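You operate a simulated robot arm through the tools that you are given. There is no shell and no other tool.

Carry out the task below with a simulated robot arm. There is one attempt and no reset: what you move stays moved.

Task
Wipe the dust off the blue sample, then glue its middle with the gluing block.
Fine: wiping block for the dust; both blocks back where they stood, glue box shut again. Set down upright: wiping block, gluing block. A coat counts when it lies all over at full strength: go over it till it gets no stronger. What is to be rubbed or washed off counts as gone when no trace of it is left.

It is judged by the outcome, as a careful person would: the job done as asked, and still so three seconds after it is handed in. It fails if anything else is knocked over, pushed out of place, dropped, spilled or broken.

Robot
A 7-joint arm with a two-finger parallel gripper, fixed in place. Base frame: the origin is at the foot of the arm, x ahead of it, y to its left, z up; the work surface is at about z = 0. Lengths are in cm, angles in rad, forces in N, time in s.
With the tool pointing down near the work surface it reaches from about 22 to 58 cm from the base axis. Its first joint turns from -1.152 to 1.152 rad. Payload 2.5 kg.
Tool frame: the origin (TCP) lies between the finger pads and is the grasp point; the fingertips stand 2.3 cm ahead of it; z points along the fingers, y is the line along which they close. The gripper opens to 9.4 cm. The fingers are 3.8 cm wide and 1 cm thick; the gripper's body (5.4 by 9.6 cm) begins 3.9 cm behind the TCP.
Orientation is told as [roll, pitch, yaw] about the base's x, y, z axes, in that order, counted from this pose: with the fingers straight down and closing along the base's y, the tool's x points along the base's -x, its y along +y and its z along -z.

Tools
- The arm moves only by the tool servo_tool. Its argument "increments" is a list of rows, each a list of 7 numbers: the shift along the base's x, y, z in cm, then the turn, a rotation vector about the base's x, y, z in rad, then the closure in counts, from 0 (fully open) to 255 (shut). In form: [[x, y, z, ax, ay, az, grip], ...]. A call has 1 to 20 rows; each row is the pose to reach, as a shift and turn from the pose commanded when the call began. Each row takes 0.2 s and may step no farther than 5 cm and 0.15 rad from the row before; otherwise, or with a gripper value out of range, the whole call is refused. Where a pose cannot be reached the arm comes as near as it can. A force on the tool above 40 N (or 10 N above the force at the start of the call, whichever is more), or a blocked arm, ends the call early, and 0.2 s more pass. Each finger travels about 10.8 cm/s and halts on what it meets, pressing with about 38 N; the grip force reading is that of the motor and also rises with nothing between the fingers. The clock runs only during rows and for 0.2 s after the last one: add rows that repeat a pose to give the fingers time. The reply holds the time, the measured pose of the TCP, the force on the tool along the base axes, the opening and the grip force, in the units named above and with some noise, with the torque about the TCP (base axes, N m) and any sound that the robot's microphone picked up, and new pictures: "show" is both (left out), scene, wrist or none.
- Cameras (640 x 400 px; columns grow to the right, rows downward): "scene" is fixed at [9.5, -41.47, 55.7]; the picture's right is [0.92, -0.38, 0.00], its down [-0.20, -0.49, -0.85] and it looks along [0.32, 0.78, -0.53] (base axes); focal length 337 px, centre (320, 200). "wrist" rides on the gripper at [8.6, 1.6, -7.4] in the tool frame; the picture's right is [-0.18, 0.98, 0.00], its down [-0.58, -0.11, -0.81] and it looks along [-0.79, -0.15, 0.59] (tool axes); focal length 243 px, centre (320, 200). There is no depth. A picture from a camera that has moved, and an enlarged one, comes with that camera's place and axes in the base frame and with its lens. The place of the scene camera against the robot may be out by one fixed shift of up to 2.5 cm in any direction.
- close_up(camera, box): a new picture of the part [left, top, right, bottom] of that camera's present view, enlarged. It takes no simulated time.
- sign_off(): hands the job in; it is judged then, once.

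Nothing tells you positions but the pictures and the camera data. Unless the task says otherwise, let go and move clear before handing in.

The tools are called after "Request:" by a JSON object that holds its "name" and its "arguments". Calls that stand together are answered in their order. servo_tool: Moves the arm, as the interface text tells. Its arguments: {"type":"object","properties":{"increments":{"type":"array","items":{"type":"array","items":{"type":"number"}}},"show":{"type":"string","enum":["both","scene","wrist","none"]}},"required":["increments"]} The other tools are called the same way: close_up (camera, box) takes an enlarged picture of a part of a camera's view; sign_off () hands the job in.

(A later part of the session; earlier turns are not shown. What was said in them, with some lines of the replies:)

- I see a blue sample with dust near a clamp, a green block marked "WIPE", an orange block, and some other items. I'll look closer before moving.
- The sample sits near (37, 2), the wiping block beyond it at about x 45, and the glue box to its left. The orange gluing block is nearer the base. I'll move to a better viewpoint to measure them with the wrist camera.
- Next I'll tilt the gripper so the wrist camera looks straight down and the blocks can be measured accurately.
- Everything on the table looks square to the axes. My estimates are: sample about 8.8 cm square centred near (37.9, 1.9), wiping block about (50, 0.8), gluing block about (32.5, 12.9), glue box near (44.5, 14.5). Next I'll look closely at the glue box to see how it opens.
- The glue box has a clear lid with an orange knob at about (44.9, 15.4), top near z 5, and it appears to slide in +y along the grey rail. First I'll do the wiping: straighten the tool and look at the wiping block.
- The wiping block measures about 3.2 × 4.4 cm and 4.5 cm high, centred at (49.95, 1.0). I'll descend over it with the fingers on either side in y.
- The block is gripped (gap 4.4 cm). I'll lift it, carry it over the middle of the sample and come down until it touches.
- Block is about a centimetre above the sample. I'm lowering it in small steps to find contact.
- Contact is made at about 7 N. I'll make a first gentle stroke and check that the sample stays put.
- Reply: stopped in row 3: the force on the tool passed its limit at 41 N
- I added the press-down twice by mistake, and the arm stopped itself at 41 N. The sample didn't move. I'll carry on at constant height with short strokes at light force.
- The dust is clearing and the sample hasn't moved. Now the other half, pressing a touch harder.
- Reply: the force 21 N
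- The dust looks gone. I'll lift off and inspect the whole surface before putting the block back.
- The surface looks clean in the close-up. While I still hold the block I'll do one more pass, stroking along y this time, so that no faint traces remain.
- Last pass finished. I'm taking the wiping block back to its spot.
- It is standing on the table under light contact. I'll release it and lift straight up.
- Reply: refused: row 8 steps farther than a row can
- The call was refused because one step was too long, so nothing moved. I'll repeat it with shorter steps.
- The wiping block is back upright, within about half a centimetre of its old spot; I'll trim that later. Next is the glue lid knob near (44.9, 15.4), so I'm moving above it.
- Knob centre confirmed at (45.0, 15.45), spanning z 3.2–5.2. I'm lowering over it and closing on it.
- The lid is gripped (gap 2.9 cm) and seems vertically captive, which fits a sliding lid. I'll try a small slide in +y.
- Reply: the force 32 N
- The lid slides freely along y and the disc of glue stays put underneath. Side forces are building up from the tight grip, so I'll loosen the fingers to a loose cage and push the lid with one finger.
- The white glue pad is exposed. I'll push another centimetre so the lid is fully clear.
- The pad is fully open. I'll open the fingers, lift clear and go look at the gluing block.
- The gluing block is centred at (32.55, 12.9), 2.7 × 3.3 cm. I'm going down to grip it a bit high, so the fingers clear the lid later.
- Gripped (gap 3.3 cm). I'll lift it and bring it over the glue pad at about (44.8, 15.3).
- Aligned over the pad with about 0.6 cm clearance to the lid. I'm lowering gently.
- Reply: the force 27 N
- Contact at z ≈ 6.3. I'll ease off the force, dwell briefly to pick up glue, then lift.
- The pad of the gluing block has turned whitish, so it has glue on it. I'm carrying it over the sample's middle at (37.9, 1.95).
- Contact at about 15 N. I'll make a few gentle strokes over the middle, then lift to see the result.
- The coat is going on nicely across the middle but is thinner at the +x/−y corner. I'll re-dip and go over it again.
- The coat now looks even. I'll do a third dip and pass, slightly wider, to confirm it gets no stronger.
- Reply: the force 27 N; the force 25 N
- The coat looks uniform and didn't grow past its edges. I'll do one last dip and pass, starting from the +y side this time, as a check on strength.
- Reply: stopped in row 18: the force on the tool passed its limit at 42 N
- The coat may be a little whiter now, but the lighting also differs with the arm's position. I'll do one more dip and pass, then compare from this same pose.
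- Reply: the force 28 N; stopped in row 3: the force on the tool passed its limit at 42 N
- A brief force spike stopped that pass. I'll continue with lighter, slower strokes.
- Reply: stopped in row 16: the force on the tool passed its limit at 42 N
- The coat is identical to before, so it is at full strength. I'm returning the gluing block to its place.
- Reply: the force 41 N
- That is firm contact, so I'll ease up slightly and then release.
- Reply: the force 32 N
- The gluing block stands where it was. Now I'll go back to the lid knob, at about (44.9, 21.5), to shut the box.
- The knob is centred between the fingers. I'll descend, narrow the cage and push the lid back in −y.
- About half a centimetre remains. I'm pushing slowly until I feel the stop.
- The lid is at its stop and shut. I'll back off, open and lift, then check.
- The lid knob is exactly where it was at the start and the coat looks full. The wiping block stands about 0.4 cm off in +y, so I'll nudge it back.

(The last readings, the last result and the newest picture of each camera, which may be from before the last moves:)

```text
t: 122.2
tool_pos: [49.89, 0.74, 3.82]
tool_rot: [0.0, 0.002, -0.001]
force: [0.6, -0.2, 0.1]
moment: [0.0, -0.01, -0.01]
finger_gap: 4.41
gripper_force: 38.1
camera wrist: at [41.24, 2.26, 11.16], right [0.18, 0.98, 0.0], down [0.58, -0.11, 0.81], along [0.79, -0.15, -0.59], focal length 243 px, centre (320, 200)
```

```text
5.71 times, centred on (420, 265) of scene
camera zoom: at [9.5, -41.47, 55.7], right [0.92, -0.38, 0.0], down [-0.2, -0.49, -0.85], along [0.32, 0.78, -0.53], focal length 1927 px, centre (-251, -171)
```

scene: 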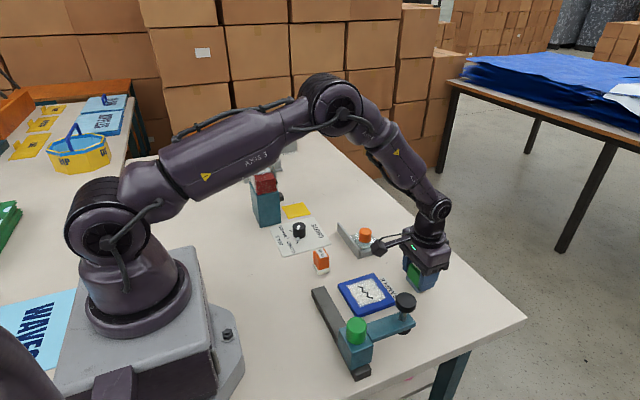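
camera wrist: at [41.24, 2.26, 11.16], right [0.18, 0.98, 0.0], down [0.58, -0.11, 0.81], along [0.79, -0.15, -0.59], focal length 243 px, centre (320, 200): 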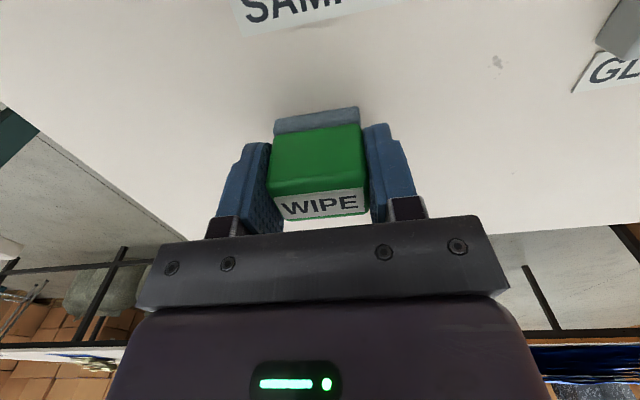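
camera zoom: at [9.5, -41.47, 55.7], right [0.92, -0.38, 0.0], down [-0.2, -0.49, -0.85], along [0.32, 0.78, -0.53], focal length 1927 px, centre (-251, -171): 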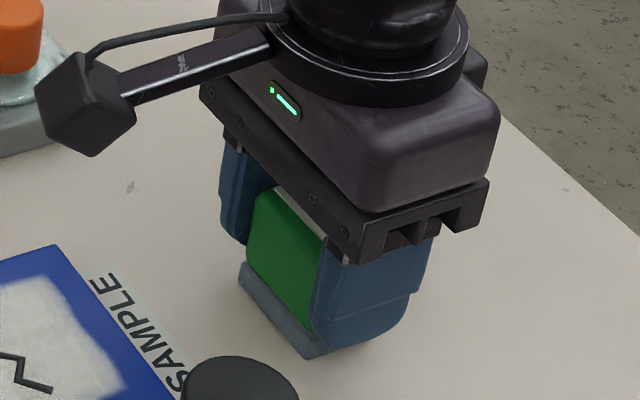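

Block recentred. I'll slide it 0.15 cm in −x along the table, release, and rise clear.

Request:
{"name": "servo_tool", "arguments": {"increments": [[-0.15, 0, 0, 0, 0, 0, 145], [-0.15, 0, 0, 0, 0, 0, 145], [-0.15, 0, 0, 0, 0, 0, 100], [-0.15, 0, 0, 0, 0, 0, 50], [-0.15, 0, 0, 0, 0, 0, 0], [-0.15, 0, 0, 0, 0, 0, 0], [-0.15, 0, 3, 0, 0, 0, 0], [-0.15, 0, 7, 0, 0, 0, 0], [-3, 3, 9, 0, 0, 0, 0], [-6, 6, 11, 0, 0, 0, 0], [-9, 9, 13, 0, 0, 0, 0], [-12, 12, 15, 0, 0, 0, 0], [-15, 15, 17, 0, 0, 0, 0], [-15, 15, 17, 0, 0, 0, 0]]}}

Request:
{"name": "close_up", "arguments": {"camera": "scene", "box": [395, 250, 440, 300]}}

Request:
{"name": "close_up", "arguments": {"camera": "scene", "box": [290, 210, 450, 310]}}

Request:
{"name": "close_up", "arguments": {"camera": "scene", "box": [345, 270, 390, 305]}}

```text
t: 125.2
tool_pos: [34.7, 16.08, 20.78]
tool_rot: [0.001, 0.002, 0.001]
force: [0.0, -0.5, -0.7]
moment: [-0.01, -0.01, 0.0]
finger_gap: 9.39
gripper_force: 0.0
camera wrist: at [26.03, 17.75, 28.23], right [0.18, 0.98, 0.0], down [0.58, -0.11, 0.81], along [0.79, -0.15, -0.59], focal length 243 px, centre (320, 200)
```

scene: 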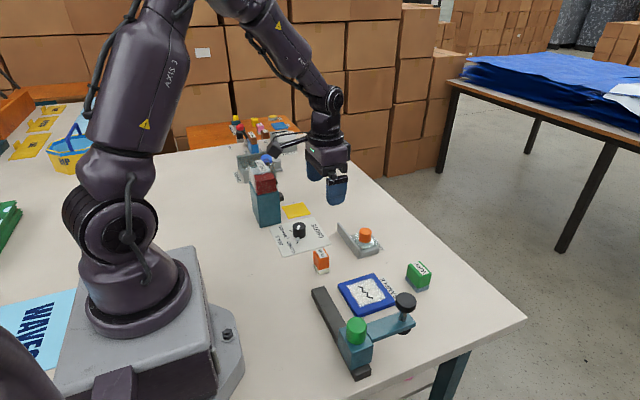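
wrist: 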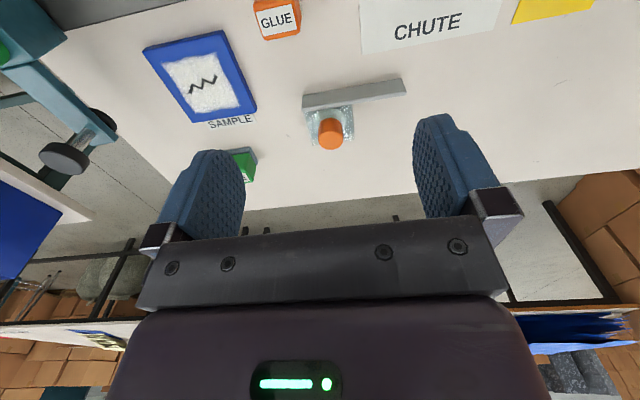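

```text
8.00 times, centred on (418, 275) of scene
camera zoom: at [9.5, -41.47, 55.7], right [0.92, -0.38, 0.0], down [-0.2, -0.49, -0.85], along [0.32, 0.78, -0.53], focal length 2698 px, centre (-460, -400)
```

zoom: 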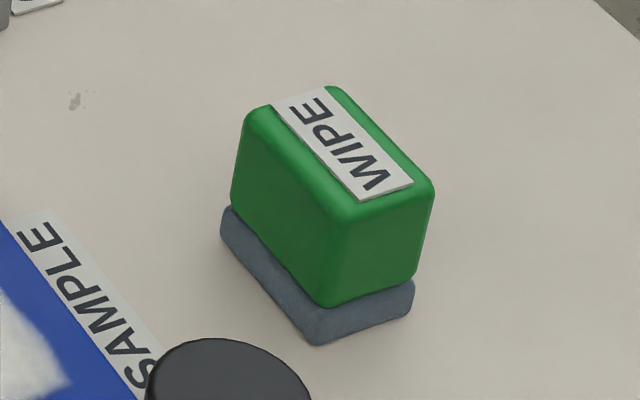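

```text
4.00 times, centred on (370, 260) of scene
camera zoom: at [9.5, -41.47, 55.7], right [0.92, -0.38, 0.0], down [-0.2, -0.49, -0.85], along [0.32, 0.78, -0.53], focal length 1349 px, centre (120, -40)
```

zoom: 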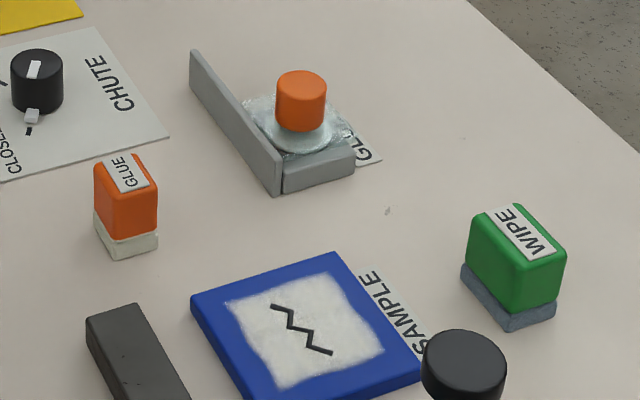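

```text
11.43 times, centred on (368, 288) of scene
camera zoom: at [9.5, -41.47, 55.7], right [0.92, -0.38, 0.0], down [-0.2, -0.49, -0.85], along [0.32, 0.78, -0.53], focal length 3855 px, centre (-223, -800)
```

zoom: 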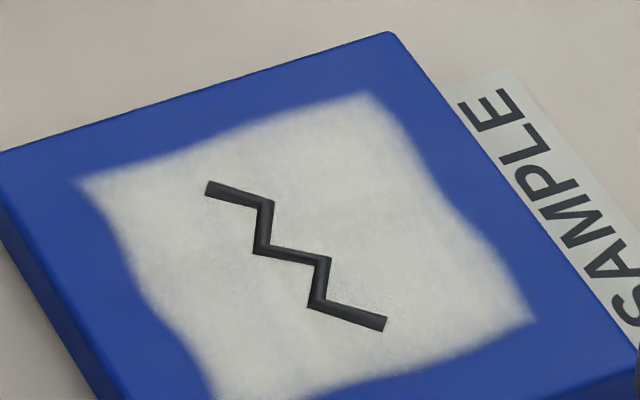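

The sample is free of dust and has a full, even coat of glue on its middle. The glue box is shut, and both blocks stand upright within a few millimetres of where they started. Nothing else has moved and the arm is clear, so I'm handing in.

Request:
{"name": "sign_off", "arguments": {}}

```text
The job is handed in.
```

I wiped the dust off the blue sample, glued its middle, and handed the job in; I don't have the verdict yet.

- **Dust:** I wiped nearly the whole top of the sample in two directions. Close-up pictures then showed no dust left.
- **Glue:** I dipped the gluing block five times and went over the middle after each dip. The last two coats looked identical, so I took it to be at full strength.
- **Wiping block:** it is upright, about 0.4 cm off its original spot. I tried to correct the first placement, and it ended up about as far off on the other side.
- **Gluing block:** it is upright, within about 0.1 cm of where it stood, and its pad still has glue on it.
- **Glue box:** the lid is shut against its stop, and the knob is back where it was at the start.

The arm stopped itself four times when the force limit tripped at 41–42 N while wiping and gluing. The sample did not move, and I saw nothing else on the table shifted.
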